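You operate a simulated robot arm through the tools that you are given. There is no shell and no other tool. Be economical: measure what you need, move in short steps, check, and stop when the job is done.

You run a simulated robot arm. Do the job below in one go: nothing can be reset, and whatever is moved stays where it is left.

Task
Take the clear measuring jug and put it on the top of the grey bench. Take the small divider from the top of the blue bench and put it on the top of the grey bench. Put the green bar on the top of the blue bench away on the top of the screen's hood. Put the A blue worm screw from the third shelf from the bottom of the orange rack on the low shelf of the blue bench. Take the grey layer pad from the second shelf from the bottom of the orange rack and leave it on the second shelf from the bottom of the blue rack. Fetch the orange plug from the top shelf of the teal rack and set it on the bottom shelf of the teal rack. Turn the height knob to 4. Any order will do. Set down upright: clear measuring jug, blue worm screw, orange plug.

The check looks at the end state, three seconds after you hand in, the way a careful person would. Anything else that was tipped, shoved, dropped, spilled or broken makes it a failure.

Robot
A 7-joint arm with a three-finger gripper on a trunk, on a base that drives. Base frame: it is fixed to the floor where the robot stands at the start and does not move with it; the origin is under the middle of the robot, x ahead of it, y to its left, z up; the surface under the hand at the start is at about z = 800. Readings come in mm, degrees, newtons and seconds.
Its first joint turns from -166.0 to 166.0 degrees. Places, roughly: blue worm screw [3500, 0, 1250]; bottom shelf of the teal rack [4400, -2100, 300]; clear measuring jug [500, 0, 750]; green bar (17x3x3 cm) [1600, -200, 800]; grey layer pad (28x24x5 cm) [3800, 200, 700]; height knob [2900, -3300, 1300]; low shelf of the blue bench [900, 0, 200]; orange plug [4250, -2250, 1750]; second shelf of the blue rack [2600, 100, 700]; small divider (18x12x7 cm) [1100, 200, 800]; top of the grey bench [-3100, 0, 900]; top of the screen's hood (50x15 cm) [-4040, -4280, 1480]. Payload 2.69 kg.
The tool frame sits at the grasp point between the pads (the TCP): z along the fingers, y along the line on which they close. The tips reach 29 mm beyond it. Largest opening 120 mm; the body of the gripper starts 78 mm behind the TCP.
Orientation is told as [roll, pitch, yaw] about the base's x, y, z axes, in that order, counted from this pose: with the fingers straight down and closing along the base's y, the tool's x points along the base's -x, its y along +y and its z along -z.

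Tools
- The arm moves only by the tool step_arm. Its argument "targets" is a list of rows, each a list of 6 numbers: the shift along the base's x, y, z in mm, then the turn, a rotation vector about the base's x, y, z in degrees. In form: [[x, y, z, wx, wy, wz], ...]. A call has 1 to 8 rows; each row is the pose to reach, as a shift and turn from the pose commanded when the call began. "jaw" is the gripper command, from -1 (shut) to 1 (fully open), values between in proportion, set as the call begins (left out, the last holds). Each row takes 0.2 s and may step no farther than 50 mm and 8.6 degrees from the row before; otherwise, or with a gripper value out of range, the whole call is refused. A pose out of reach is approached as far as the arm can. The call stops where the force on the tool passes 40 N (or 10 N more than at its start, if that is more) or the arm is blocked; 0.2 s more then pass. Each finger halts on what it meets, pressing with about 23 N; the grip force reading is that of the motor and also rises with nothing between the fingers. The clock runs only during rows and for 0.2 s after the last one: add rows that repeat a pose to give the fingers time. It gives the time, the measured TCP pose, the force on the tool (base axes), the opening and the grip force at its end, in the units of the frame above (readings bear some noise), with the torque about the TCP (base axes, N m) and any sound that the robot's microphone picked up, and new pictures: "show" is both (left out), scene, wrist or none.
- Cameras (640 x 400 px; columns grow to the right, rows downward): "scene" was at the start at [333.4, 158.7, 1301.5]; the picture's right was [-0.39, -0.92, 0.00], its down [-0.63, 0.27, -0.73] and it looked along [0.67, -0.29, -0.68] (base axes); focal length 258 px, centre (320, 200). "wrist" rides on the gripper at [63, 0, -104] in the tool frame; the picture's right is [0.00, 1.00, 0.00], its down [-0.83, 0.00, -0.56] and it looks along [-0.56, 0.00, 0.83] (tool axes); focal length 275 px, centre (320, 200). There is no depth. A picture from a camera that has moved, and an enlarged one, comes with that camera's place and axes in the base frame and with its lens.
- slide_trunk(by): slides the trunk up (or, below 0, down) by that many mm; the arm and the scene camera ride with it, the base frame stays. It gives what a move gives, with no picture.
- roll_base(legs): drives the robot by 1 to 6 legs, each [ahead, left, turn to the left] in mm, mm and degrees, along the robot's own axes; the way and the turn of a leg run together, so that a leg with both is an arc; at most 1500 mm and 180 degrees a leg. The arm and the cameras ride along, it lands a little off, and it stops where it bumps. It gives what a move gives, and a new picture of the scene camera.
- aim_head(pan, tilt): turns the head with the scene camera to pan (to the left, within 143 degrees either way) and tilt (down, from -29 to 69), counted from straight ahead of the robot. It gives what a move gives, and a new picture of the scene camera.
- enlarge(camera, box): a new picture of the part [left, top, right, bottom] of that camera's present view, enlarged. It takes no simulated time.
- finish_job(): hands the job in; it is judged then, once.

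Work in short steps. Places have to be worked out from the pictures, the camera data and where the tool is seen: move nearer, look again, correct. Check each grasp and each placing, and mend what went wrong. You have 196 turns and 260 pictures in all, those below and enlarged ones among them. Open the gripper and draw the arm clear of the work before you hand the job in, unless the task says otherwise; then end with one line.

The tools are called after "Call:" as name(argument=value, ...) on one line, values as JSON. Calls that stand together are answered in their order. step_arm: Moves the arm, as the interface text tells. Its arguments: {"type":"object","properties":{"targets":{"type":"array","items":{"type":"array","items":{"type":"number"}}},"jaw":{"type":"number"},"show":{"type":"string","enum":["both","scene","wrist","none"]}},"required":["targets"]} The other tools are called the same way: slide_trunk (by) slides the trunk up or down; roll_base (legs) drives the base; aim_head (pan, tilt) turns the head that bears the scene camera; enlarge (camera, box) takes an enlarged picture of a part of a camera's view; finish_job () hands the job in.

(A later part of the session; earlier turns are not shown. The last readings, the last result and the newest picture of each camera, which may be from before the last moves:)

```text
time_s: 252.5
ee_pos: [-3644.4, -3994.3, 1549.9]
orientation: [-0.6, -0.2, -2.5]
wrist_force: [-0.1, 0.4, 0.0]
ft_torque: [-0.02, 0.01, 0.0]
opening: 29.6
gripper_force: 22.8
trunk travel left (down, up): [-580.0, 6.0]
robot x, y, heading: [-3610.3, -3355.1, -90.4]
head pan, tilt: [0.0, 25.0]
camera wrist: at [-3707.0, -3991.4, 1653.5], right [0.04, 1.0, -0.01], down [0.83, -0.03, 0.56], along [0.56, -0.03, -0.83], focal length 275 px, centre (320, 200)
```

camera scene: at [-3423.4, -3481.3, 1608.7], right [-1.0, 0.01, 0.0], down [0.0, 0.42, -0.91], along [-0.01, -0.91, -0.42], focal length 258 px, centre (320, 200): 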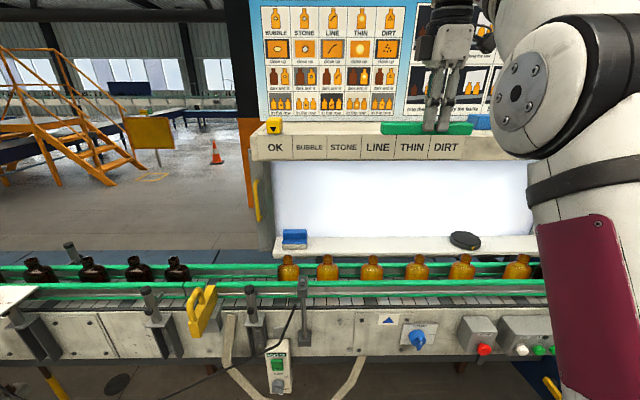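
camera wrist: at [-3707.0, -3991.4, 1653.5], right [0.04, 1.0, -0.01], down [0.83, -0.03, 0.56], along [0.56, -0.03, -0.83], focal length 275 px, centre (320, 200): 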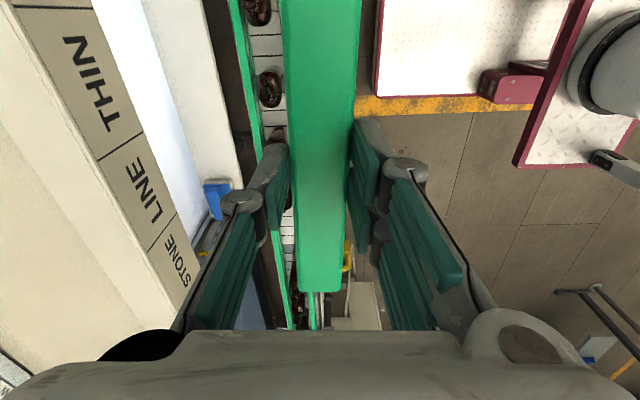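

The two views agree: hood top z≈1480, front edge y≈-4160, back ≈-4410; its unlabelled right half matches the stated place (-4040,-4280). I shift the base right and swing the hand right, still in front of the hood.

Call:
roll_base(legs=[[0, -186, 0]])

Call:
step_arm(targets=[[-40, 10, 0, 0, 0, 1], [-80, 18, 0, 0, 0, 2], [-120, 26, 0, 0, 0, 2.5], [-160, 34, 0, 0, 0, 2.5], [-200, 45, 0, 0, 0, 2.5], [-225, 52, 0, 0, 0, 2.5]])

```text
time_s: 254.0
ee_pos: [-3831.2, -3992.4, 1549.7]
orientation: [-0.8, -0.1, -2.5]
wrist_force: [0.3, -0.3, -1.1]
ft_torque: [-0.03, 0.0, 0.02]
opening: 29.6
gripper_force: 23.3
trunk travel left (down, up): [-580.0, 6.0]
robot x, y, heading: [-3801.6, -3358.4, -90.2]
head pan, tilt: [0.0, 25.0]
camera scene: at [-3610.8, -3479.5, 1608.7], right [-1.0, 0.01, 0.0], down [0.0, 0.42, -0.91], along [-0.01, -0.91, -0.42], focal length 258 px, centre (320, 200)
```

scene: 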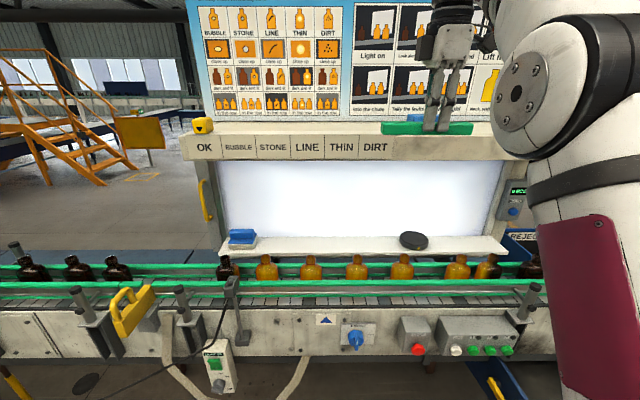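

```text
time_s: 255.4
ee_pos: [-4054.6, -3937.3, 1542.8]
orientation: [-0.8, -0.2, 0.2]
wrist_force: [0.3, -0.7, -0.6]
ft_torque: [0.04, 0.15, 0.01]
opening: 29.7
gripper_force: 22.8
out of reach, approached as far as the arm can: row 5, 6
trunk travel left (down, up): [-580.0, 6.0]
robot x, y, heading: [-3803.3, -3357.0, -90.2]
head pan, tilt: [0.0, 25.0]
camera scene: at [-3610.6, -3479.4, 1608.7], right [-1.0, 0.01, 0.0], down [0.0, 0.42, -0.91], along [-0.01, -0.91, -0.42], focal length 258 px, centre (320, 200)
camera wrist: at [-4117.5, -3937.9, 1648.1], right [-0.01, 1.0, -0.01], down [0.83, 0.01, 0.56], along [0.56, -0.01, -0.83], focal length 275 px, centre (320, 200)
```

scene: 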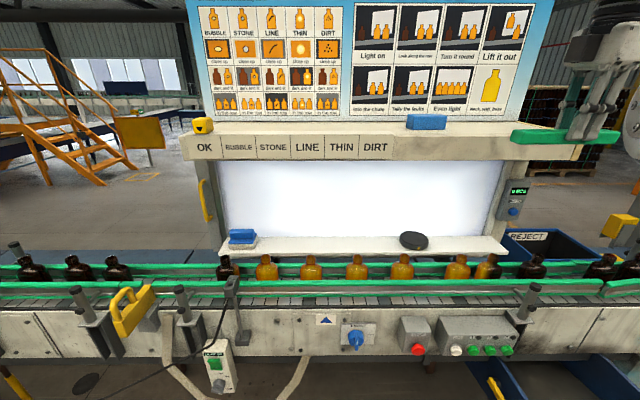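
wrist: 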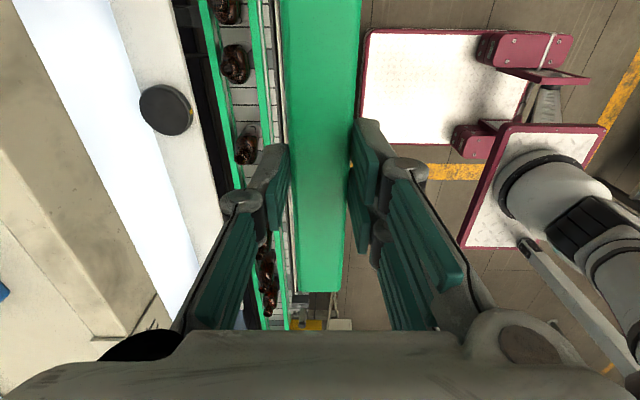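

The whole hood is visible: a blue eraser at x≈-3870…-3980, free from -3985 to -4330. I roll forward so that the bar comes to about (-4092,-4242).

Call:
roll_base(legs=[[180, -37, 0]])

Call:
step_arm(targets=[[0, 0, 0, 0, 0, 0]], show="wrist")

```text
time_s: 256.9
ee_pos: [-4095.6, -4116.8, 1542.7]
orientation: [-0.8, -0.1, -0.1]
wrist_force: [0.2, 0.1, -0.6]
ft_torque: [-0.02, -0.01, -0.02]
opening: 29.4
gripper_force: 22.6
trunk travel left (down, up): [-580.0, 6.0]
robot x, y, heading: [-3840.8, -3533.6, -90.6]
head pan, tilt: [0.0, 25.0]
camera scene: at [-3649.9, -3659.4, 1608.7], right [-1.0, 0.01, 0.0], down [0.0, 0.42, -0.91], along [-0.01, -0.91, -0.42], focal length 258 px, centre (320, 200)
```

scene: 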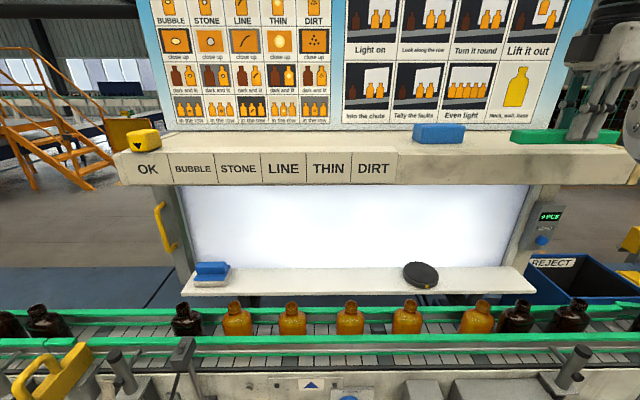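

```text
time_s: 257.3
ee_pos: [-4095.5, -4116.4, 1542.0]
orientation: [-0.8, -0.1, 0.0]
wrist_force: [-0.1, 0.8, -1.4]
ft_torque: [0.02, 0.0, 0.0]
opening: 29.5
gripper_force: 22.8
trunk travel left (down, up): [-580.0, 6.0]
robot x, y, heading: [-3837.7, -3539.0, -90.6]
head pan, tilt: [0.0, 25.0]
camera wrist: at [-4157.8, -4116.8, 1647.9], right [0.0, 1.0, -0.01], down [0.83, 0.01, 0.56], along [0.56, -0.01, -0.83], focal length 275 px, centre (320, 200)
```

wrist: 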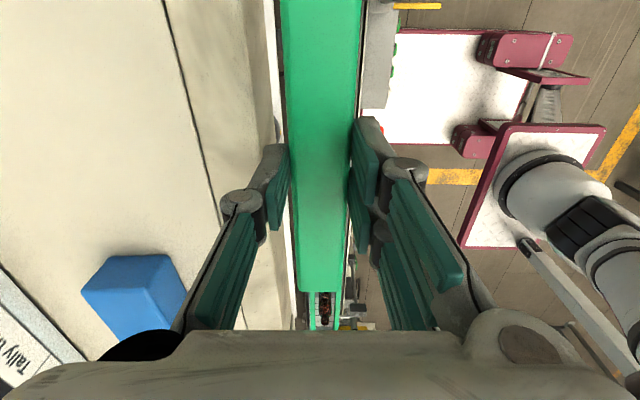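

A lip line lies at y≈-4196; the flat top is beyond. I roll 138 mm more so that the bar is over y≈-4254.

Call:
roll_base(legs=[[138, 0, 0]])

Call:
step_arm(targets=[[0, 0, -5, 0, 0, 0], [0, 0, -10, 0, 0, 0]])

```text
time_s: 258.6
ee_pos: [-4095.2, -4256.9, 1543.3]
orientation: [-0.9, -0.2, 0.2]
wrist_force: [0.1, 0.1, -0.9]
ft_torque: [-0.01, 0.0, -0.01]
opening: 29.7
gripper_force: 23.2
trunk travel left (down, up): [-580.0, 6.0]
robot x, y, heading: [-3843.7, -3675.3, -90.4]
head pan, tilt: [0.0, 25.0]
camera scene: at [-3650.6, -3798.3, 1608.7], right [-1.0, 0.01, 0.0], down [0.0, 0.42, -0.91], along [-0.01, -0.91, -0.42], focal length 258 px, centre (320, 200)
```

scene: 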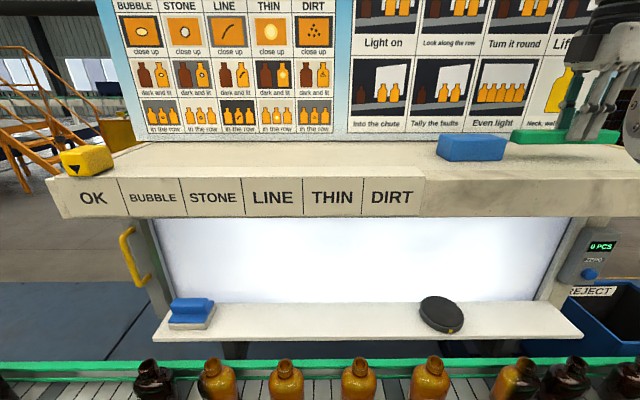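

```text
time_s: 259.2
ee_pos: [-4094.7, -4257.5, 1532.9]
orientation: [-0.8, -0.1, 0.3]
wrist_force: [-0.6, 0.1, -1.2]
ft_torque: [0.01, -0.03, 0.02]
opening: 29.5
gripper_force: 22.9
trunk travel left (down, up): [-580.0, 6.0]
robot x, y, heading: [-3837.9, -3676.6, -90.3]
head pan, tilt: [0.0, 25.0]
camera scene: at [-3650.6, -3798.4, 1608.7], right [-1.0, 0.01, 0.0], down [0.0, 0.42, -0.91], along [-0.01, -0.91, -0.42], focal length 258 px, centre (320, 200)
camera wrist: at [-4156.4, -4257.4, 1637.3], right [-0.01, 1.0, -0.01], down [0.83, 0.01, 0.56], along [0.56, -0.01, -0.83], focal length 275 px, centre (320, 200)
```

scene: 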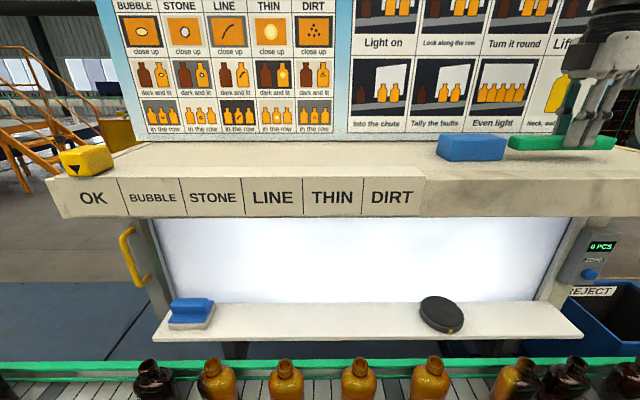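
wrist: 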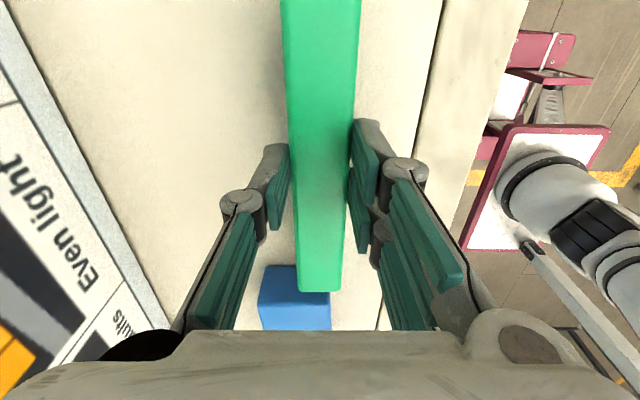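

The bar's left end is ~26 mm from the eraser. I shift 20 mm away from it and lower gently to contact.

Call:
step_arm(targets=[[-10, 4, -3, 0, 0, 0], [-18, 6, -7, 0, 0, 0], [-20, 6, -11, 0, 0, 0], [-20, 6, -15, 0, 0, 0], [-20, 6, -18, 0, 0, 0], [-20, 6, -21, 0, 0, 0], [-20, 6, -24, 0, 0, 0]])

```text
time_s: 260.8
ee_pos: [-4114.4, -4251.9, 1511.3]
orientation: [-1.1, 0.2, 0.2]
wrist_force: [-0.8, -3.8, 21.8]
ft_torque: [-0.03, 0.01, -0.07]
opening: 29.8
gripper_force: 23.4
trunk travel left (down, up): [-580.0, 6.0]
robot x, y, heading: [-3840.0, -3675.2, -90.3]
head pan, tilt: [0.0, 25.0]
camera scene: at [-3650.3, -3797.8, 1608.9], right [-1.0, 0.01, 0.0], down [0.0, 0.42, -0.91], along [-0.01, -0.91, -0.42], focal length 258 px, centre (320, 200)
camera wrist: at [-4176.5, -4250.4, 1616.2], right [-0.01, 1.0, -0.02], down [0.83, 0.02, 0.55], along [0.55, -0.01, -0.83], focal length 275 px, centre (320, 200)
```

scene: 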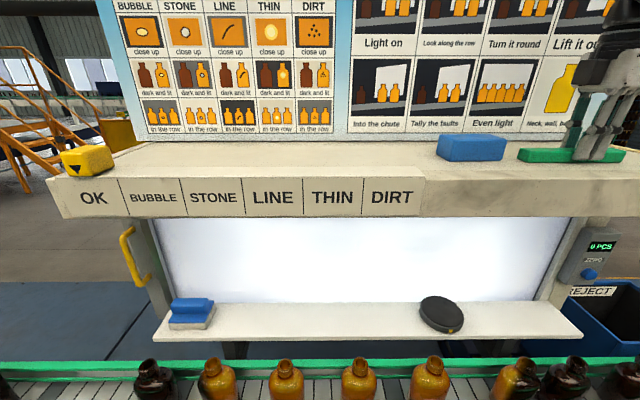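
wrist: 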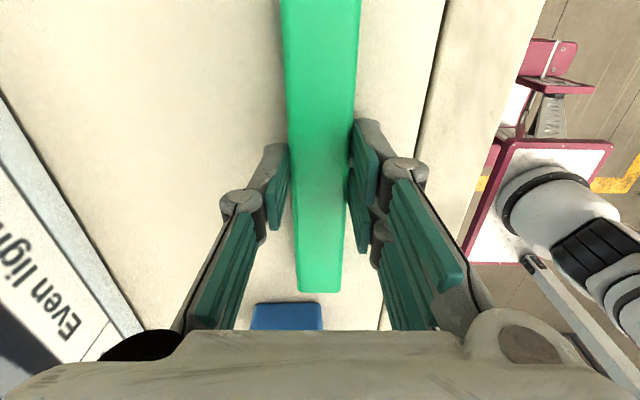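

The bar rests on the hood. I open and lift straight up to clear it.

Call:
step_arm(targets=[[0, 0, 0, 0, 0, 0], [0, 0, 0, 0, 0, 0]], jaw=0.3, show="none")

Call:
slide_trunk(by=6)

Call:
step_arm(targets=[[0, 0, 12, 0, 0, 0], [0, 0, 24, 0, 0, 0], [0, 0, 32, 0, 0, 0], [0, 0, 36, 0, 0, 0]])

```text
time_s: 261.4
ee_pos: [-4115.5, -4250.0, 1509.4]
orientation: [-0.8, 0.0, 0.2]
wrist_force: [0.3, 0.0, 1.0]
ft_torque: [0.03, -0.01, -0.03]
opening: 78.0
gripper_force: 0.0
trunk travel left (down, up): [-580.0, 6.0]
robot x, y, heading: [-3841.3, -3676.2, -90.1]
head pan, tilt: [0.0, 25.0]
```

```text
time_s: 262.0
ee_pos: [-4115.0, -4251.8, 1514.5]
orientation: [-0.9, -0.1, 0.1]
wrist_force: [-0.1, 0.4, -0.4]
ft_torque: [0.01, -0.02, 0.01]
opening: 78.0
gripper_force: 0.1
trunk travel left (down, up): [-586.0, 0.0]
robot x, y, heading: [-3840.6, -3674.7, -90.3]
head pan, tilt: [0.0, 25.0]
```

```text
time_s: 263.0
ee_pos: [-4115.8, -4252.6, 1538.6]
orientation: [-0.9, 0.1, 0.2]
wrist_force: [-0.4, 0.3, -0.3]
ft_torque: [-0.01, 0.01, 0.03]
opening: 78.0
gripper_force: 0.1
out of reach, approached as far as the arm can: row 3, 4
trunk travel left (down, up): [-586.0, 0.0]
robot x, y, heading: [-3843.2, -3676.2, -90.6]
head pan, tilt: [0.0, 25.0]
camera scene: at [-3650.5, -3790.0, 1614.4], right [-1.0, 0.01, 0.0], down [0.0, 0.42, -0.91], along [-0.01, -0.91, -0.42], focal length 258 px, centre (320, 200)
camera wrist: at [-4177.4, -4251.3, 1644.1], right [-0.01, 1.0, -0.02], down [0.83, 0.02, 0.56], along [0.56, -0.01, -0.83], focal length 275 px, centre (320, 200)
```

scene: 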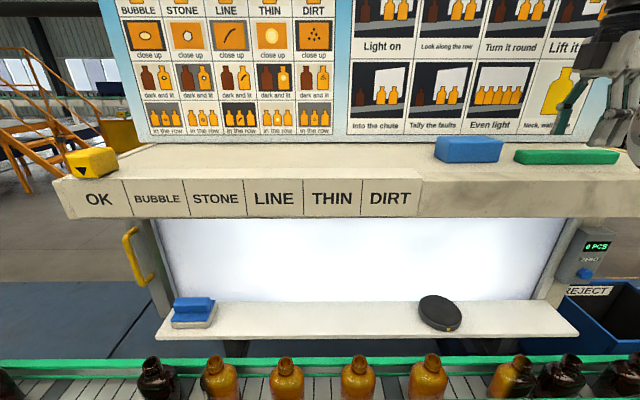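
wrist: 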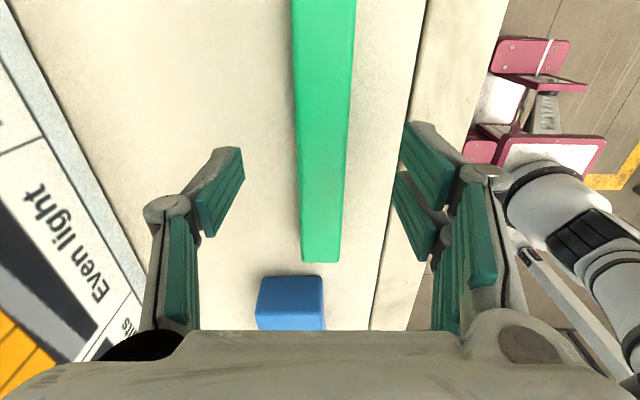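

The bar is free, but the tips are only ~5 mm above it. I open fully and move toward the robot within the jaw slack while rising.

Call:
step_arm(targets=[[0, 0, 0, 0, 0, 0], [0, 8, 4, 0, 0, 0], [2, 18, 14, 0, 0, 0], [4, 28, 26, 0, 0, 0], [6, 34, 36, 0, 0, 0], [8, 34, 44, 0, 0, 0]], jaw=1)

```text
time_s: 264.4
ee_pos: [-4102.3, -4208.9, 1572.5]
orientation: [-1.0, 0.0, 0.2]
wrist_force: [-0.7, -0.3, -0.2]
ft_torque: [0.01, -0.04, 0.0]
opening: 120.2
gripper_force: 0.0
out of reach, approached as far as the arm can: row 4, 5, 6
trunk travel left (down, up): [-586.0, 0.0]
robot x, y, heading: [-3843.3, -3675.5, -90.3]
head pan, tilt: [0.0, 25.0]
camera scene: at [-3650.7, -3789.6, 1614.6], right [-1.0, 0.01, 0.0], down [0.0, 0.42, -0.91], along [-0.01, -0.91, -0.42], focal length 258 px, centre (320, 200)
camera wrist: at [-4164.7, -4207.6, 1677.6], right [-0.01, 1.0, -0.02], down [0.83, 0.02, 0.56], along [0.56, -0.01, -0.83], focal length 275 px, centre (320, 200)
```

scene: 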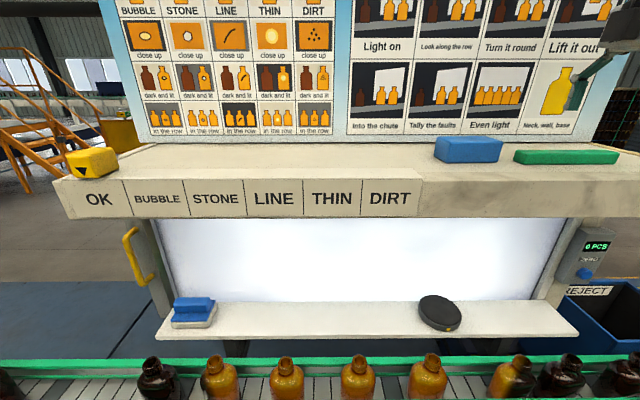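
wrist: 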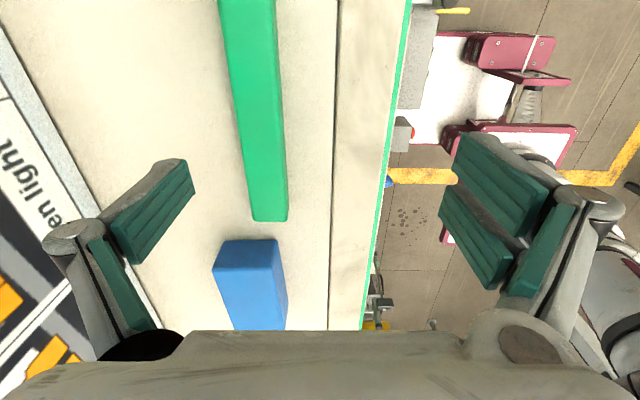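

The bar lies on the hood, hand clear. I back off, and drive east along y≈-2400 towards the green machine with the height knob.

Call:
roll_base(legs=[[-780, 0, 0], [0, 0, 90.3], [1450, 270, 0], [1450, 270, 0], [1400, 0, 0]])

Call:
slide_trunk(by=-286)

Call:
aim_head(pan=-10, tilt=12)

```text
time_s: 292.6
ee_pos: [929.0, -2450.2, 1572.3]
orientation: [-1.0, 0.0, 92.4]
wrist_force: [0.0, -0.5, 0.4]
ft_torque: [0.02, -0.02, 0.0]
opening: 120.3
gripper_force: 0.1
trunk travel left (down, up): [-586.0, 0.0]
robot x, y, heading: [389.6, -2210.1, 2.0]
head pan, tilt: [0.0, 25.0]
camera scene: at [496.3, -2015.1, 1614.4], right [0.03, -1.0, 0.0], down [-0.42, -0.01, -0.91], along [0.91, 0.03, -0.42], focal length 258 px, centre (320, 200)
```

scene: 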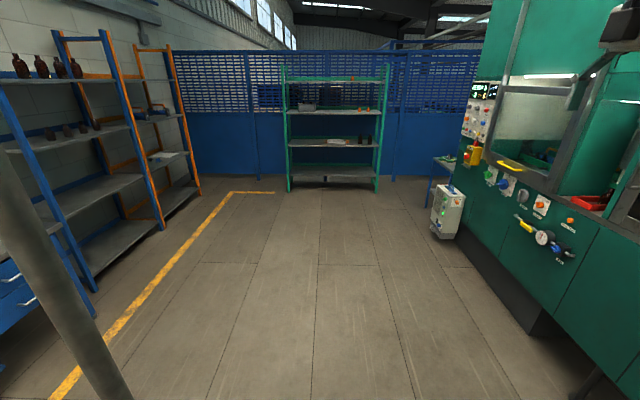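

```text
time_s: 295.5
ee_pos: [928.0, -2451.0, 1287.0]
orientation: [-1.0, 0.0, 92.4]
wrist_force: [0.8, -0.3, -0.1]
ft_torque: [0.0, -0.01, 0.02]
opening: 120.2
gripper_force: 0.0
trunk travel left (down, up): [-300.0, 286.0]
robot x, y, heading: [386.8, -2210.0, 1.6]
head pan, tilt: [0.0, 25.0]
```

```text
time_s: 296.3
ee_pos: [928.5, -2452.0, 1286.1]
orientation: [-1.1, 0.0, 92.5]
wrist_force: [0.5, 0.1, -0.3]
ft_torque: [-0.01, -0.01, -0.04]
opening: 120.0
gripper_force: 0.0
trunk travel left (down, up): [-300.0, 286.0]
robot x, y, heading: [385.9, -2212.9, 1.9]
head pan, tilt: [-10.0, 12.0]
camera scene: at [728.5, -2023.7, 1350.1], right [-0.14, -0.99, 0.0], down [-0.21, 0.03, -0.98], along [0.97, -0.14, -0.21], focal length 258 px, centre (320, 200)
```

scene: 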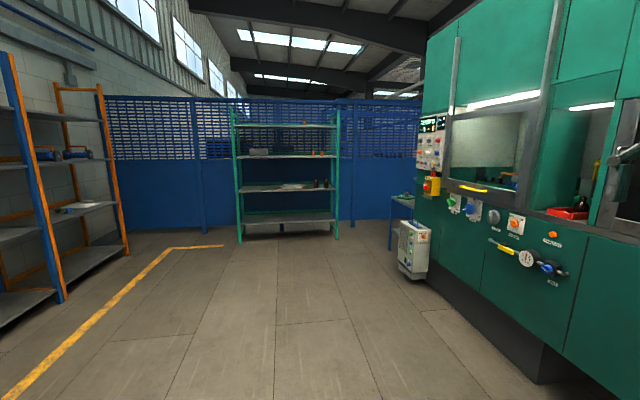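

The machine's face is along y≈-3400, with the panel near x≈2900. I drive there and face it.

Call:
roll_base(legs=[[1200, -40, 0], [1200, -40, 0], [0, 0, -92]])

Call:
aim_head(pan=0, tilt=10)

```text
time_s: 312.0
ee_pos: [2541.4, -2754.2, 1287.4]
orientation: [-1.0, 0.0, -0.3]
wrist_force: [0.5, -0.4, -0.6]
ft_torque: [-0.01, -0.03, -0.01]
opening: 119.8
gripper_force: 0.1
trunk travel left (down, up): [-300.0, 286.0]
robot x, y, heading: [2807.2, -2222.2, -90.8]
head pan, tilt: [-10.0, 12.0]
camera scene: at [2977.2, -2572.1, 1350.1], right [-0.98, 0.19, 0.0], down [0.04, 0.2, -0.98], along [-0.18, -0.96, -0.21], focal length 258 px, centre (320, 200)
```

scene: 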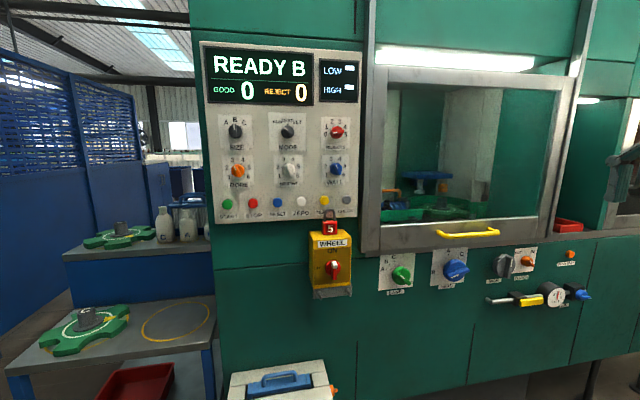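

```text
time_s: 312.8
ee_pos: [2539.8, -2754.6, 1287.5]
orientation: [-0.9, 0.0, -0.3]
wrist_force: [0.6, 0.6, -0.9]
ft_torque: [0.02, -0.02, 0.0]
opening: 120.2
gripper_force: 0.0
trunk travel left (down, up): [-300.0, 286.0]
robot x, y, heading: [2806.8, -2220.1, -90.7]
head pan, tilt: [0.0, 10.0]
camera scene: at [2993.3, -2573.5, 1353.4], right [-1.0, 0.01, 0.0], down [0.0, 0.17, -0.98], along [-0.01, -0.98, -0.17], focal length 258 px, centre (320, 200)
```

scene: 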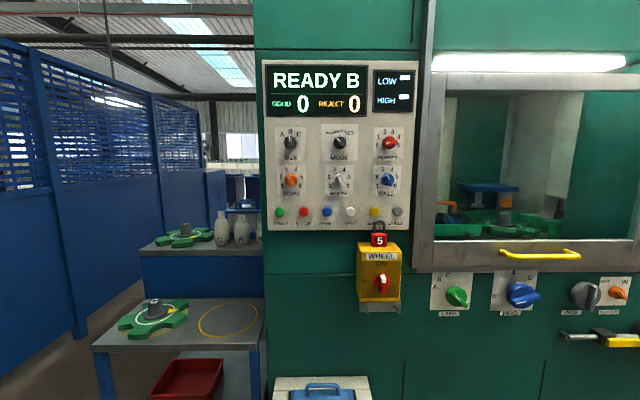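

Call:
enlarge(camera="scene", box=[264, 115, 414, 225])

```text
3.64 times, centred on (339, 170) of scene
camera zoom: at [2993.3, -2573.5, 1353.4], right [-1.0, 0.01, 0.0], down [0.0, 0.17, -0.98], along [-0.01, -0.98, -0.17], focal length 938 px, centre (251, 309)
```

zoom: 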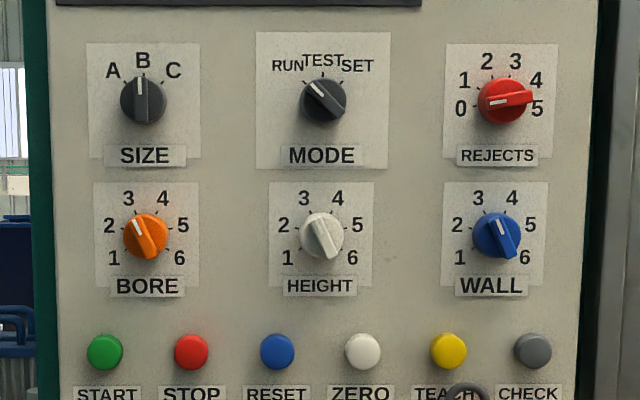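

The HEIGHT knob (white) points to 3; it must turn clockwise about 48°. Knob is near (2930,-3300,1283). I first tip the tool to point at the panel.

Call:
step_arm(targets=[[20, -15, 0, -8.5, 0, 0], [40, -30, 0, -17, 0, 0], [60, -45, 0, -25.5, 0, 0], [80, -60, 0, -34, 0, 0], [100, -75, 0, -42.5, 0, 0], [120, -90, 0, -51, 0, 0], [140, -105, 0, -59.5, 0, 0], [160, -120, 0, -68, 0, 0]], show="none")

Call:
step_arm(targets=[[20, -10, 0, -8, 0, 0], [45, -20, 0, -16, 0, 0], [70, -30, 0, -22, 0, 0]], jaw=0)

```text
time_s: 314.6
ee_pos: [2701.5, -2875.2, 1287.0]
orientation: [-69.3, -0.3, -0.1]
wrist_force: [-0.6, -0.4, -0.4]
ft_torque: [-0.03, 0.02, 0.02]
opening: 120.0
gripper_force: 0.1
trunk travel left (down, up): [-300.0, 286.0]
robot x, y, heading: [2808.5, -2221.2, -90.9]
head pan, tilt: [0.0, 10.0]
```

```text
time_s: 315.4
ee_pos: [2770.3, -2905.8, 1286.7]
orientation: [-91.2, -0.3, 0.0]
wrist_force: [-0.6, 0.0, 0.4]
ft_torque: [0.0, 0.0, 0.04]
opening: 60.1
gripper_force: 0.1
trunk travel left (down, up): [-300.0, 286.0]
robot x, y, heading: [2809.2, -2224.6, -90.7]
head pan, tilt: [0.0, 10.0]
camera scene: at [2993.1, -2573.3, 1353.5], right [-1.0, 0.01, 0.0], down [0.0, 0.17, -0.98], along [-0.01, -0.98, -0.17], focal length 258 px, centre (320, 200)
camera wrist: at [2709.5, -2802.3, 1284.9], right [0.0, -0.02, -1.0], down [0.83, 0.56, -0.01], along [0.56, -0.83, 0.02], focal length 275 px, centre (320, 200)
```

scene: 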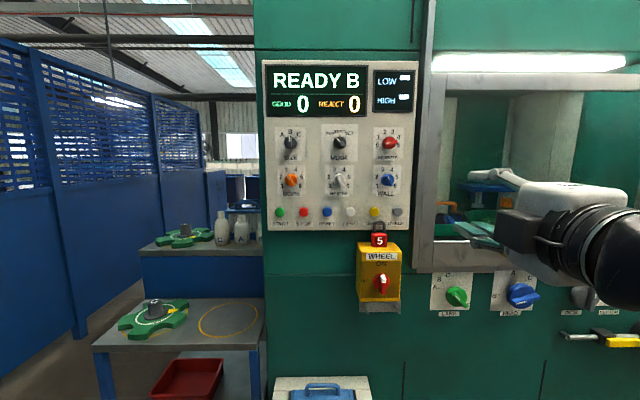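
wrist: 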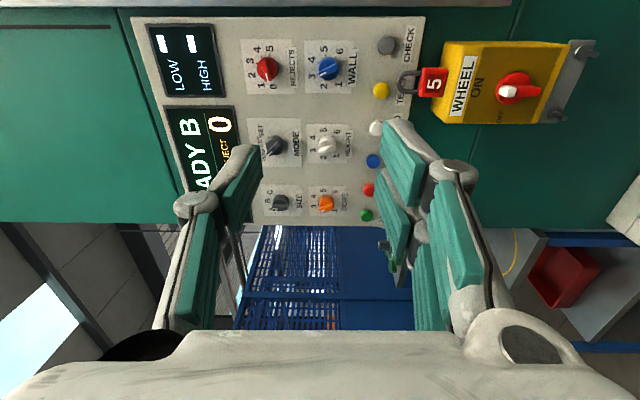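

Triangulated from both cameras, the knob's front is at (2929,-3317,1284). I roll 220 mm nearer, then turn the jaws 65° so they close across the knob's ridge.

Call:
roll_base(legs=[[220, 0, 0.8]])

Call:
step_arm(targets=[[20, -10, 0, 0, -8.2, 0], [40, -20, 0, 0, -16.4, 0], [60, -30, 0, 0, -24.6, 0], [80, -40, 0, 0, -32.8, 0], [100, -50, 0, 0, -41, 0], [120, -60, 0, 0, -49, 0], [140, -70, 0, 0, -57, 0], [155, -80, 0, 0, -65, 0]])

```text
time_s: 317.1
ee_pos: [2780.0, -3131.3, 1286.1]
orientation: [-91.1, -0.4, 0.8]
wrist_force: [-0.1, 0.6, 0.1]
ft_torque: [0.01, 0.03, 0.05]
opening: 59.8
gripper_force: 0.1
trunk travel left (down, up): [-300.0, 286.0]
robot x, y, heading: [2806.8, -2443.9, -90.2]
head pan, tilt: [0.0, 10.0]
camera scene: at [2997.0, -2795.4, 1353.4], right [-1.0, 0.0, 0.0], down [0.0, 0.17, -0.98], along [0.0, -0.98, -0.17], focal length 258 px, centre (320, 200)
```

scene: 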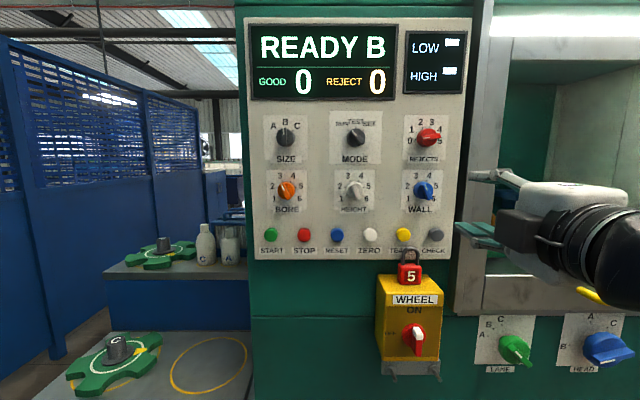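

```text
time_s: 318.9
ee_pos: [2918.1, -3216.9, 1276.1]
orientation: [-89.1, -66.3, -3.0]
wrist_force: [0.7, -0.1, -0.1]
ft_torque: [0.02, -0.02, -0.01]
opening: 59.8
gripper_force: 0.1
trunk travel left (down, up): [-300.0, 286.0]
robot x, y, heading: [2807.1, -2450.1, -90.0]
head pan, tilt: [0.0, 10.0]
camera scene: at [3043.6, -2782.7, 1353.8], right [-0.86, -0.5, 0.0], down [-0.09, 0.15, -0.99], along [0.5, -0.85, -0.17], focal length 258 px, centre (320, 200)
camera wrist: at [2898.3, -3113.0, 1219.9], right [0.91, -0.03, -0.41], down [0.36, 0.54, 0.76], along [0.2, -0.84, 0.5], focal length 275 px, centre (320, 200)
```

scene: 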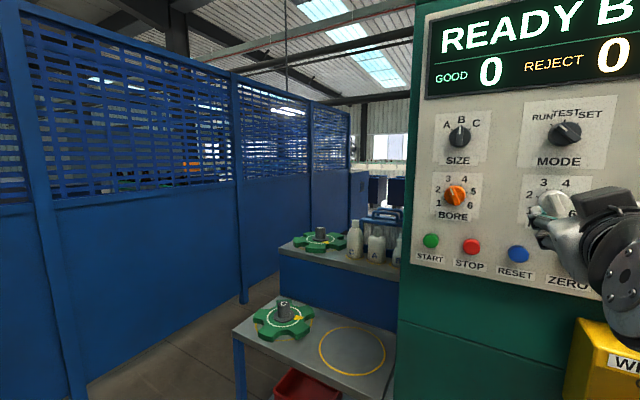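
wrist: 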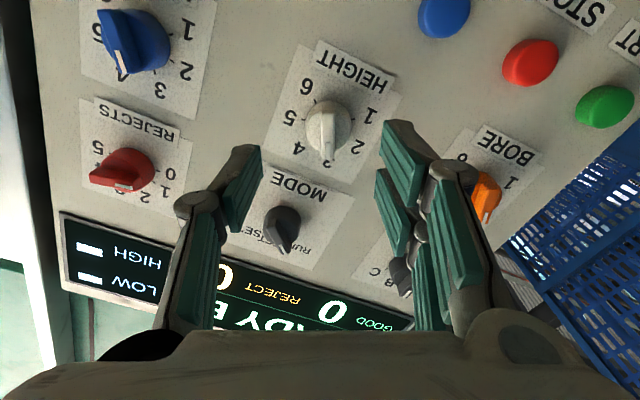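

The knob position is confirmed and its ridge lies square to the jaws. I centre (+11, +8 mm) and approach partway.

Call:
step_arm(targets=[[6, -10, 4, 0, 0, 1], [11, -30, 8, 0, 0, 2], [11, -45, 8, 0, 0, 2], [11, -45, 8, 0, 0, 2]])

```text
time_s: 319.9
ee_pos: [2951.1, -3253.2, 1298.5]
orientation: [-93.9, -64.9, 5.3]
wrist_force: [-1.2, 0.3, -0.6]
ft_torque: [0.0, -0.02, 0.0]
opening: 59.6
gripper_force: 0.1
trunk travel left (down, up): [-300.0, 286.0]
robot x, y, heading: [2805.8, -2448.0, -90.2]
head pan, tilt: [0.0, 10.0]
camera scene: at [3016.7, -2793.5, 1350.4], right [-0.98, -0.21, 0.0], down [-0.04, 0.2, -0.98], along [0.21, -0.96, -0.2], focal length 258 px, centre (320, 200)
camera wrist: at [2922.4, -3153.2, 1238.4], right [0.9, 0.02, -0.43], down [0.34, 0.59, 0.74], along [0.26, -0.81, 0.53], focal length 275 px, centre (320, 200)
```

scene: 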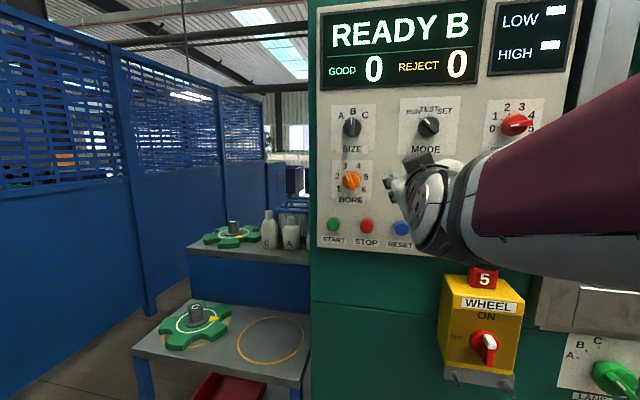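
wrist: 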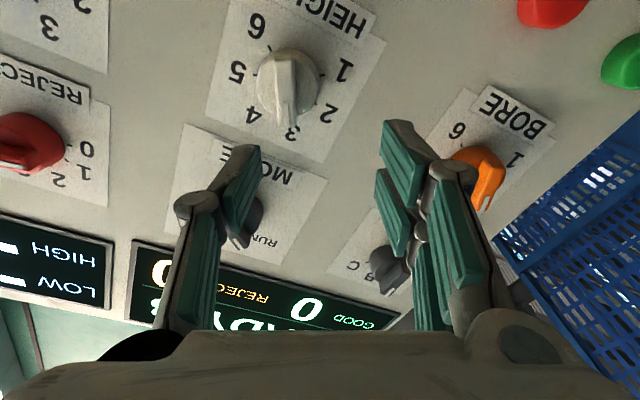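

The head camera is being pushed by the arm. I turn the head away to the left and read the settled pose.

Call:
aim_head(pan=60, tilt=10)

Call:
step_arm(targets=[[0, 0, 0, 0, 0, 0], [0, 0, 0, 0, 0, 0]], show="wrist")

```text
time_s: 321.2
ee_pos: [2945.7, -3256.8, 1293.3]
orientation: [-92.7, -65.3, 3.9]
wrist_force: [0.1, -0.2, 0.3]
ft_torque: [-0.02, 0.02, 0.02]
opening: 59.9
gripper_force: 0.0
trunk travel left (down, up): [-300.0, 286.0]
robot x, y, heading: [2803.3, -2445.1, -90.0]
head pan, tilt: [60.0, 10.0]
camera scene: at [3077.5, -2749.0, 1353.4], right [-0.5, -0.87, 0.0], down [-0.15, 0.09, -0.98], along [0.85, -0.49, -0.17], focal length 258 px, centre (320, 200)
```

scene: 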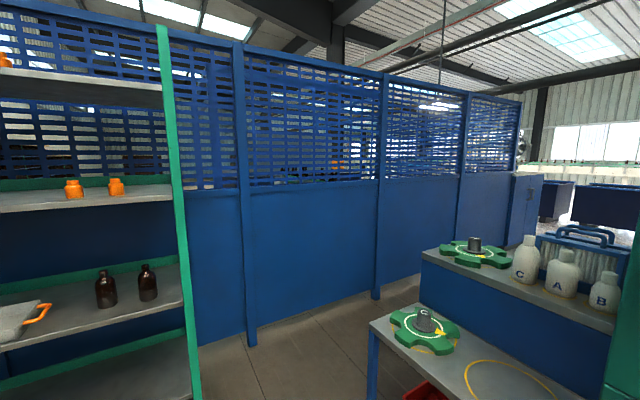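

```text
time_s: 321.8
ee_pos: [2945.2, -3256.4, 1294.1]
orientation: [-92.7, -65.3, 4.0]
wrist_force: [0.0, 0.8, 0.4]
ft_torque: [0.03, 0.0, 0.0]
opening: 59.9
gripper_force: 0.0
trunk travel left (down, up): [-300.0, 286.0]
robot x, y, heading: [2801.3, -2450.2, -89.7]
head pan, tilt: [60.0, 10.0]
camera wrist: at [2918.2, -3155.3, 1235.8], right [0.91, 0.01, -0.42], down [0.34, 0.58, 0.74], along [0.25, -0.81, 0.52], focal length 275 px, centre (320, 200)
```

wrist: 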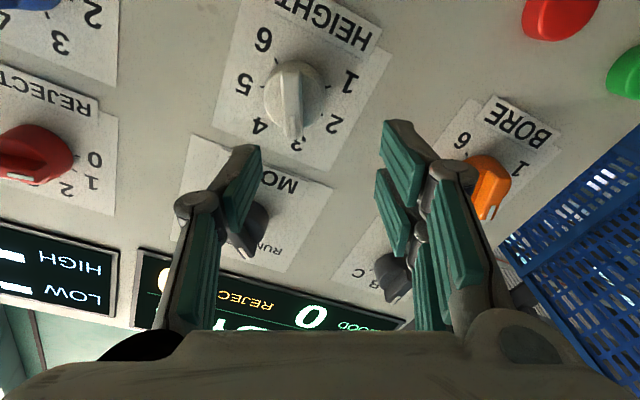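

Settled now. The knob centre works out at about (2926,1281); I shift (-19,-13) and look again.

Call:
step_arm(targets=[[-10, 0, -7, 0, 0, -0.5], [-19, -5, -13, 0, 0, -1], [-19, -5, -13, 0, 0, -1], [-19, -5, -13, 0, 0, -1]], show="wrist")

```text
time_s: 322.8
ee_pos: [2927.7, -3262.2, 1280.4]
orientation: [-92.8, -65.4, 2.9]
wrist_force: [0.6, -0.2, -0.3]
ft_torque: [-0.01, -0.03, 0.01]
opening: 60.2
gripper_force: 0.0
trunk travel left (down, up): [-300.0, 286.0]
robot x, y, heading: [2807.9, -2450.3, -90.1]
head pan, tilt: [60.0, 10.0]
camera wrist: at [2901.9, -3159.4, 1222.4], right [0.91, 0.0, -0.42], down [0.35, 0.57, 0.74], along [0.24, -0.82, 0.52], focal length 275 px, centre (320, 200)
```

wrist: 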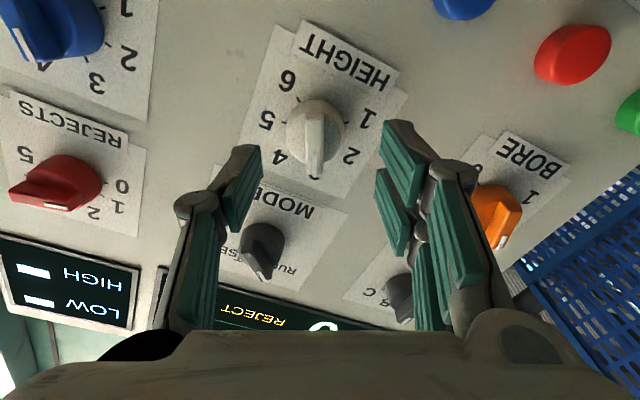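

Centred on the ridge. I advance 32 mm.

Call:
step_arm(targets=[[0, -12, 0, 0, 0, 0], [0, -22, 0, 0, 0, 0], [0, -32, 0, 0, 0, 0], [0, -32, 0, 0, 0, 0]], show="wrist")

```text
time_s: 323.8
ee_pos: [2927.1, -3294.0, 1280.0]
orientation: [-92.8, -65.3, 2.8]
wrist_force: [0.3, -1.3, 0.4]
ft_torque: [0.01, -0.02, 0.02]
opening: 60.0
gripper_force: 0.0
trunk travel left (down, up): [-300.0, 286.0]
robot x, y, heading: [2803.8, -2448.5, -89.9]
head pan, tilt: [60.0, 10.0]
camera wrist: at [2900.8, -3189.9, 1222.1], right [0.91, 0.0, -0.42], down [0.35, 0.57, 0.74], along [0.24, -0.82, 0.52], focal length 275 px, centre (320, 200)
```

wrist: 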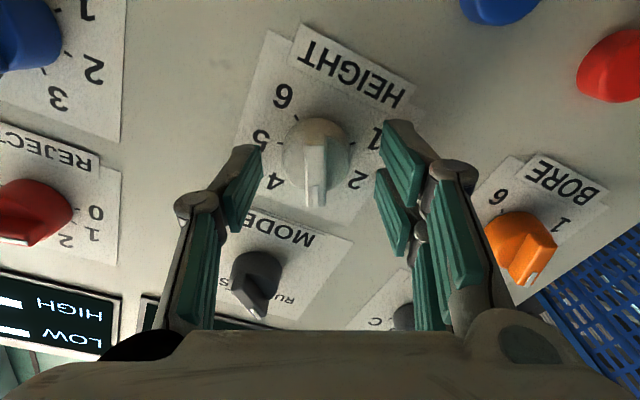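

No contact yet; 8 mm more, then I close on the ridge.

Call:
step_arm(targets=[[0, -4, 0, 0, 0, 0], [0, -8, 0, 0, 0, 0]], show="none")

Call:
step_arm(targets=[[0, 0, 0, 0, 0, 0], [0, 0, 0, 0, 0, 0], [0, 0, 0, 0, 0, 0]], jaw=-1, show="wrist")

```text
time_s: 324.4
ee_pos: [2927.3, -3300.4, 1281.9]
orientation: [-92.8, -65.4, 3.0]
wrist_force: [-0.4, -0.1, -0.5]
ft_torque: [0.01, 0.01, 0.01]
opening: 60.0
gripper_force: 0.2
trunk travel left (down, up): [-300.0, 286.0]
robot x, y, heading: [2802.3, -2444.3, -90.0]
head pan, tilt: [60.0, 10.0]
```

```text
time_s: 325.2
ee_pos: [2924.1, -3300.1, 1283.6]
orientation: [-93.1, -65.4, 3.2]
wrist_force: [-8.1, 13.3, 4.6]
ft_torque: [-0.1, 0.03, -0.35]
opening: 35.3
gripper_force: 45.1
trunk travel left (down, up): [-300.0, 286.0]
robot x, y, heading: [2804.1, -2450.0, -90.1]
head pan, tilt: [60.0, 10.0]
camera wrist: at [2899.5, -3197.6, 1223.5], right [0.91, 0.0, -0.42], down [0.35, 0.57, 0.74], along [0.24, -0.82, 0.52], focal length 275 px, centre (320, 200)
```

wrist: 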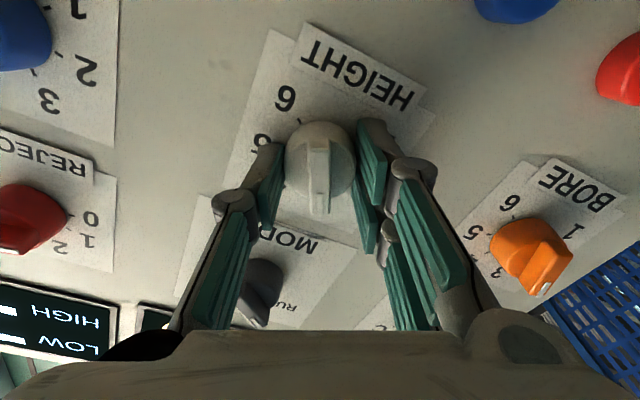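

The pads hold the knob's round body (35 mm). I turn it 48° clockwise.

Call:
step_arm(targets=[[0, 1, 0, 0, -8, 0], [0, 2, 0, 0, -16, 0], [0, 2, 0, 0, -24, 0], [0, 2, 0, 0, -32, 0], [0, 2, 0, 0, -40, 0], [0, 2, 0, 0, -48, 0], [0, 2, 0, 0, -48, 0]], show="wrist")

```text
time_s: 326.8
ee_pos: [2924.0, -3298.9, 1281.8]
orientation: [93.1, -66.4, 176.4]
wrist_force: [-22.2, -8.5, 15.2]
ft_torque: [-0.25, 0.03, -0.26]
opening: 35.0
gripper_force: 45.3
trunk travel left (down, up): [-300.0, 286.0]
robot x, y, heading: [2804.0, -2446.6, -89.8]
head pan, tilt: [60.0, 10.0]
camera wrist: at [2951.1, -3197.6, 1222.0], right [0.92, 0.0, 0.4], down [-0.32, 0.58, 0.75], along [-0.23, -0.82, 0.53], focal length 275 px, centre (320, 200)
```

wrist: 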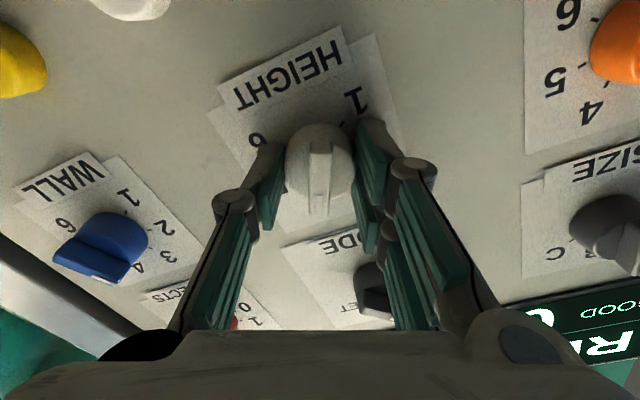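

The knob turned with the gripper. I open, draw straight back and look at where it points.

Call:
step_arm(targets=[[0, 0, 0, 0, 0, 0], [0, 0, 0, 0, 0, 0]], jaw=0, show="none")

Call:
step_arm(targets=[[0, 25, 0, 0, 0, 0], [0, 60, 0, 0, 0, 0], [0, 100, 0, 0, 0, 0], [0, 140, 0, 0, 0, 0]], show="wrist")

Call:
enlarge(camera="wrist", box=[240, 60, 400, 160])

```text
time_s: 327.4
ee_pos: [2926.6, -3298.4, 1279.9]
orientation: [92.6, -66.7, 177.3]
wrist_force: [0.0, -0.1, -0.6]
ft_torque: [0.01, 0.01, 0.03]
opening: 60.3
gripper_force: 0.1
trunk travel left (down, up): [-300.0, 286.0]
robot x, y, heading: [2803.9, -2448.5, -90.1]
head pan, tilt: [60.0, 10.0]
```

```text
time_s: 328.4
ee_pos: [2927.4, -3160.2, 1280.6]
orientation: [92.5, -66.6, 177.2]
wrist_force: [-1.2, 0.9, -1.1]
ft_torque: [-0.07, 0.0, -0.01]
opening: 60.1
gripper_force: 0.0
trunk travel left (down, up): [-300.0, 286.0]
robot x, y, heading: [2805.4, -2450.2, -89.9]
head pan, tilt: [60.0, 10.0]
camera wrist: at [2953.8, -3057.3, 1220.9], right [0.92, 0.0, 0.39], down [-0.32, 0.57, 0.75], along [-0.23, -0.82, 0.53], focal length 275 px, centre (320, 200)
```

wrist: 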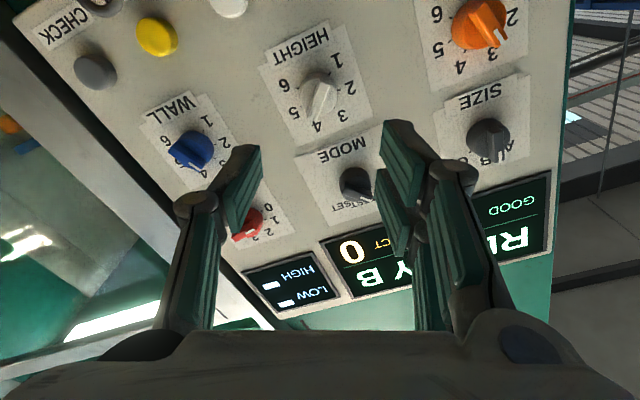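

```text
4.00 times, centred on (320, 110) of wrist
camera zoom: at [2953.8, -3057.3, 1220.9], right [0.92, 0.0, 0.39], down [-0.32, 0.57, 0.75], along [-0.23, -0.82, 0.53], focal length 1101 px, centre (320, 560)
```

zoom: 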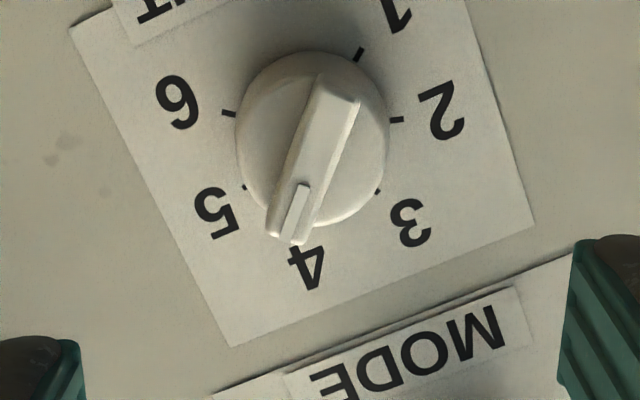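

The pointer seems ~13° past 4 toward 5. I check it again from a more frontal view by moving the arm aside.

Call:
step_arm(targets=[[-40, 20, 0, 0, 0, 0], [-80, 50, 0, 0, 0, 0], [-120, 80, 0, 0, 0, 0], [-160, 110, 0, 0, 0, 0]], show="none")

Call:
aim_head(pan=5, tilt=10)

Call:
enlarge(camera="scene", box=[300, 150, 460, 250])

```text
time_s: 329.4
ee_pos: [2767.0, -3050.9, 1290.4]
orientation: [92.2, -66.7, 177.4]
wrist_force: [-0.4, 0.6, -0.8]
ft_torque: [-0.02, 0.02, 0.0]
opening: 59.8
gripper_force: 0.1
out of reach, approached as far as the arm can: row 3, 4
trunk travel left (down, up): [-300.0, 286.0]
robot x, y, heading: [2800.7, -2449.5, -89.9]
head pan, tilt: [60.0, 10.0]
```

```text
time_s: 330.6
ee_pos: [2766.8, -3049.6, 1291.1]
orientation: [92.4, -66.6, 177.2]
wrist_force: [-0.4, 0.3, -0.1]
ft_torque: [0.0, 0.0, 0.01]
opening: 60.0
gripper_force: 0.2
trunk travel left (down, up): [-300.0, 286.0]
robot x, y, heading: [2805.3, -2448.8, -89.9]
head pan, tilt: [5.0, 10.0]
camera scene: at [3005.1, -2795.0, 1353.4], right [-1.0, -0.09, 0.0], down [-0.02, 0.17, -0.98], along [0.09, -0.98, -0.17], focal length 258 px, centre (320, 200)
```

scene: 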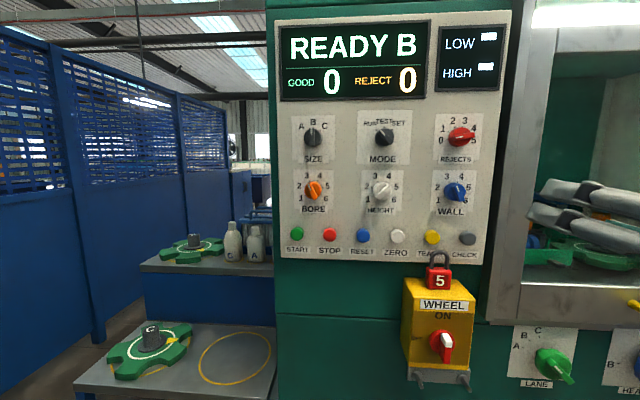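

```text
4.00 times, centred on (380, 200) of scene
camera zoom: at [3005.1, -2795.0, 1353.4], right [-1.0, -0.09, 0.0], down [-0.02, 0.17, -0.98], along [0.09, -0.98, -0.17], focal length 1032 px, centre (80, 200)
```

zoom: 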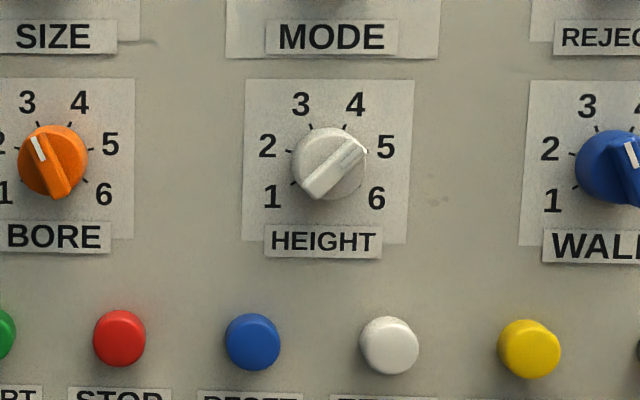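

Frontally the pointer stands at ≈42° (4 is at 24°): it slipped on release because the tool was ~3 mm off the knob's axis (2924,1283). I regrip centred and turn back 18°.

Call:
aim_head(pan=60, tilt=10)

Call:
step_arm(targets=[[40, -25, -2, 0, 0, 0], [80, -55, -4, 0, 0, 0], [120, -85, -6, 0, 0, 0], [157, -115, -8, 0, 0, 0], [157, -150, -8, 0, 0, 0], [157, -150, -8, 0, 0, 0], [157, -150, -8, 0, 0, 0]], show="wrist")

```text
time_s: 331.8
ee_pos: [2767.2, -3050.8, 1292.1]
orientation: [92.4, -66.7, 177.1]
wrist_force: [-0.2, 0.4, 1.0]
ft_torque: [-0.02, 0.02, 0.02]
opening: 60.0
gripper_force: 0.0
trunk travel left (down, up): [-300.0, 286.0]
robot x, y, heading: [2806.7, -2449.5, -89.9]
head pan, tilt: [60.0, 10.0]
camera scene: at [3077.4, -2749.0, 1353.4], right [-0.5, -0.87, 0.0], down [-0.15, 0.09, -0.98], along [0.85, -0.49, -0.17], focal length 258 px, centre (320, 200)
```

scene: 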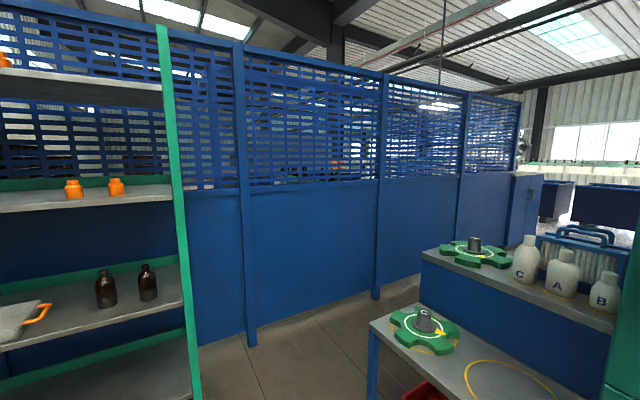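

```text
time_s: 333.4
ee_pos: [2921.7, -3199.7, 1283.0]
orientation: [92.7, -66.7, 177.0]
wrist_force: [-0.4, -0.5, -1.2]
ft_torque: [0.01, 0.0, -0.04]
opening: 60.1
gripper_force: 0.0
trunk travel left (down, up): [-300.0, 286.0]
robot x, y, heading: [2805.3, -2446.1, -90.0]
head pan, tilt: [60.0, 10.0]
camera wrist: at [2949.5, -3097.3, 1223.1], right [0.92, 0.0, 0.39], down [-0.32, 0.57, 0.75], along [-0.23, -0.82, 0.53], focal length 275 px, centre (320, 200)
```

wrist: 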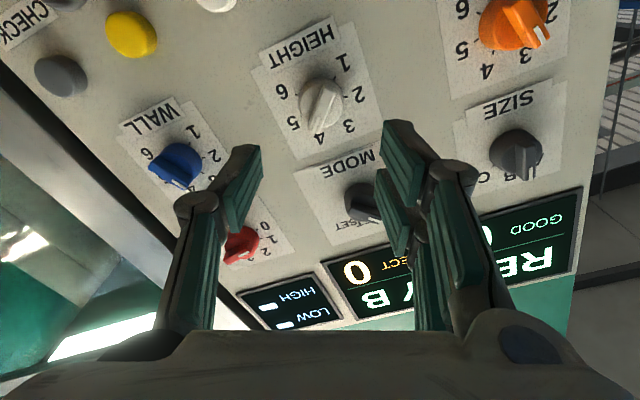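

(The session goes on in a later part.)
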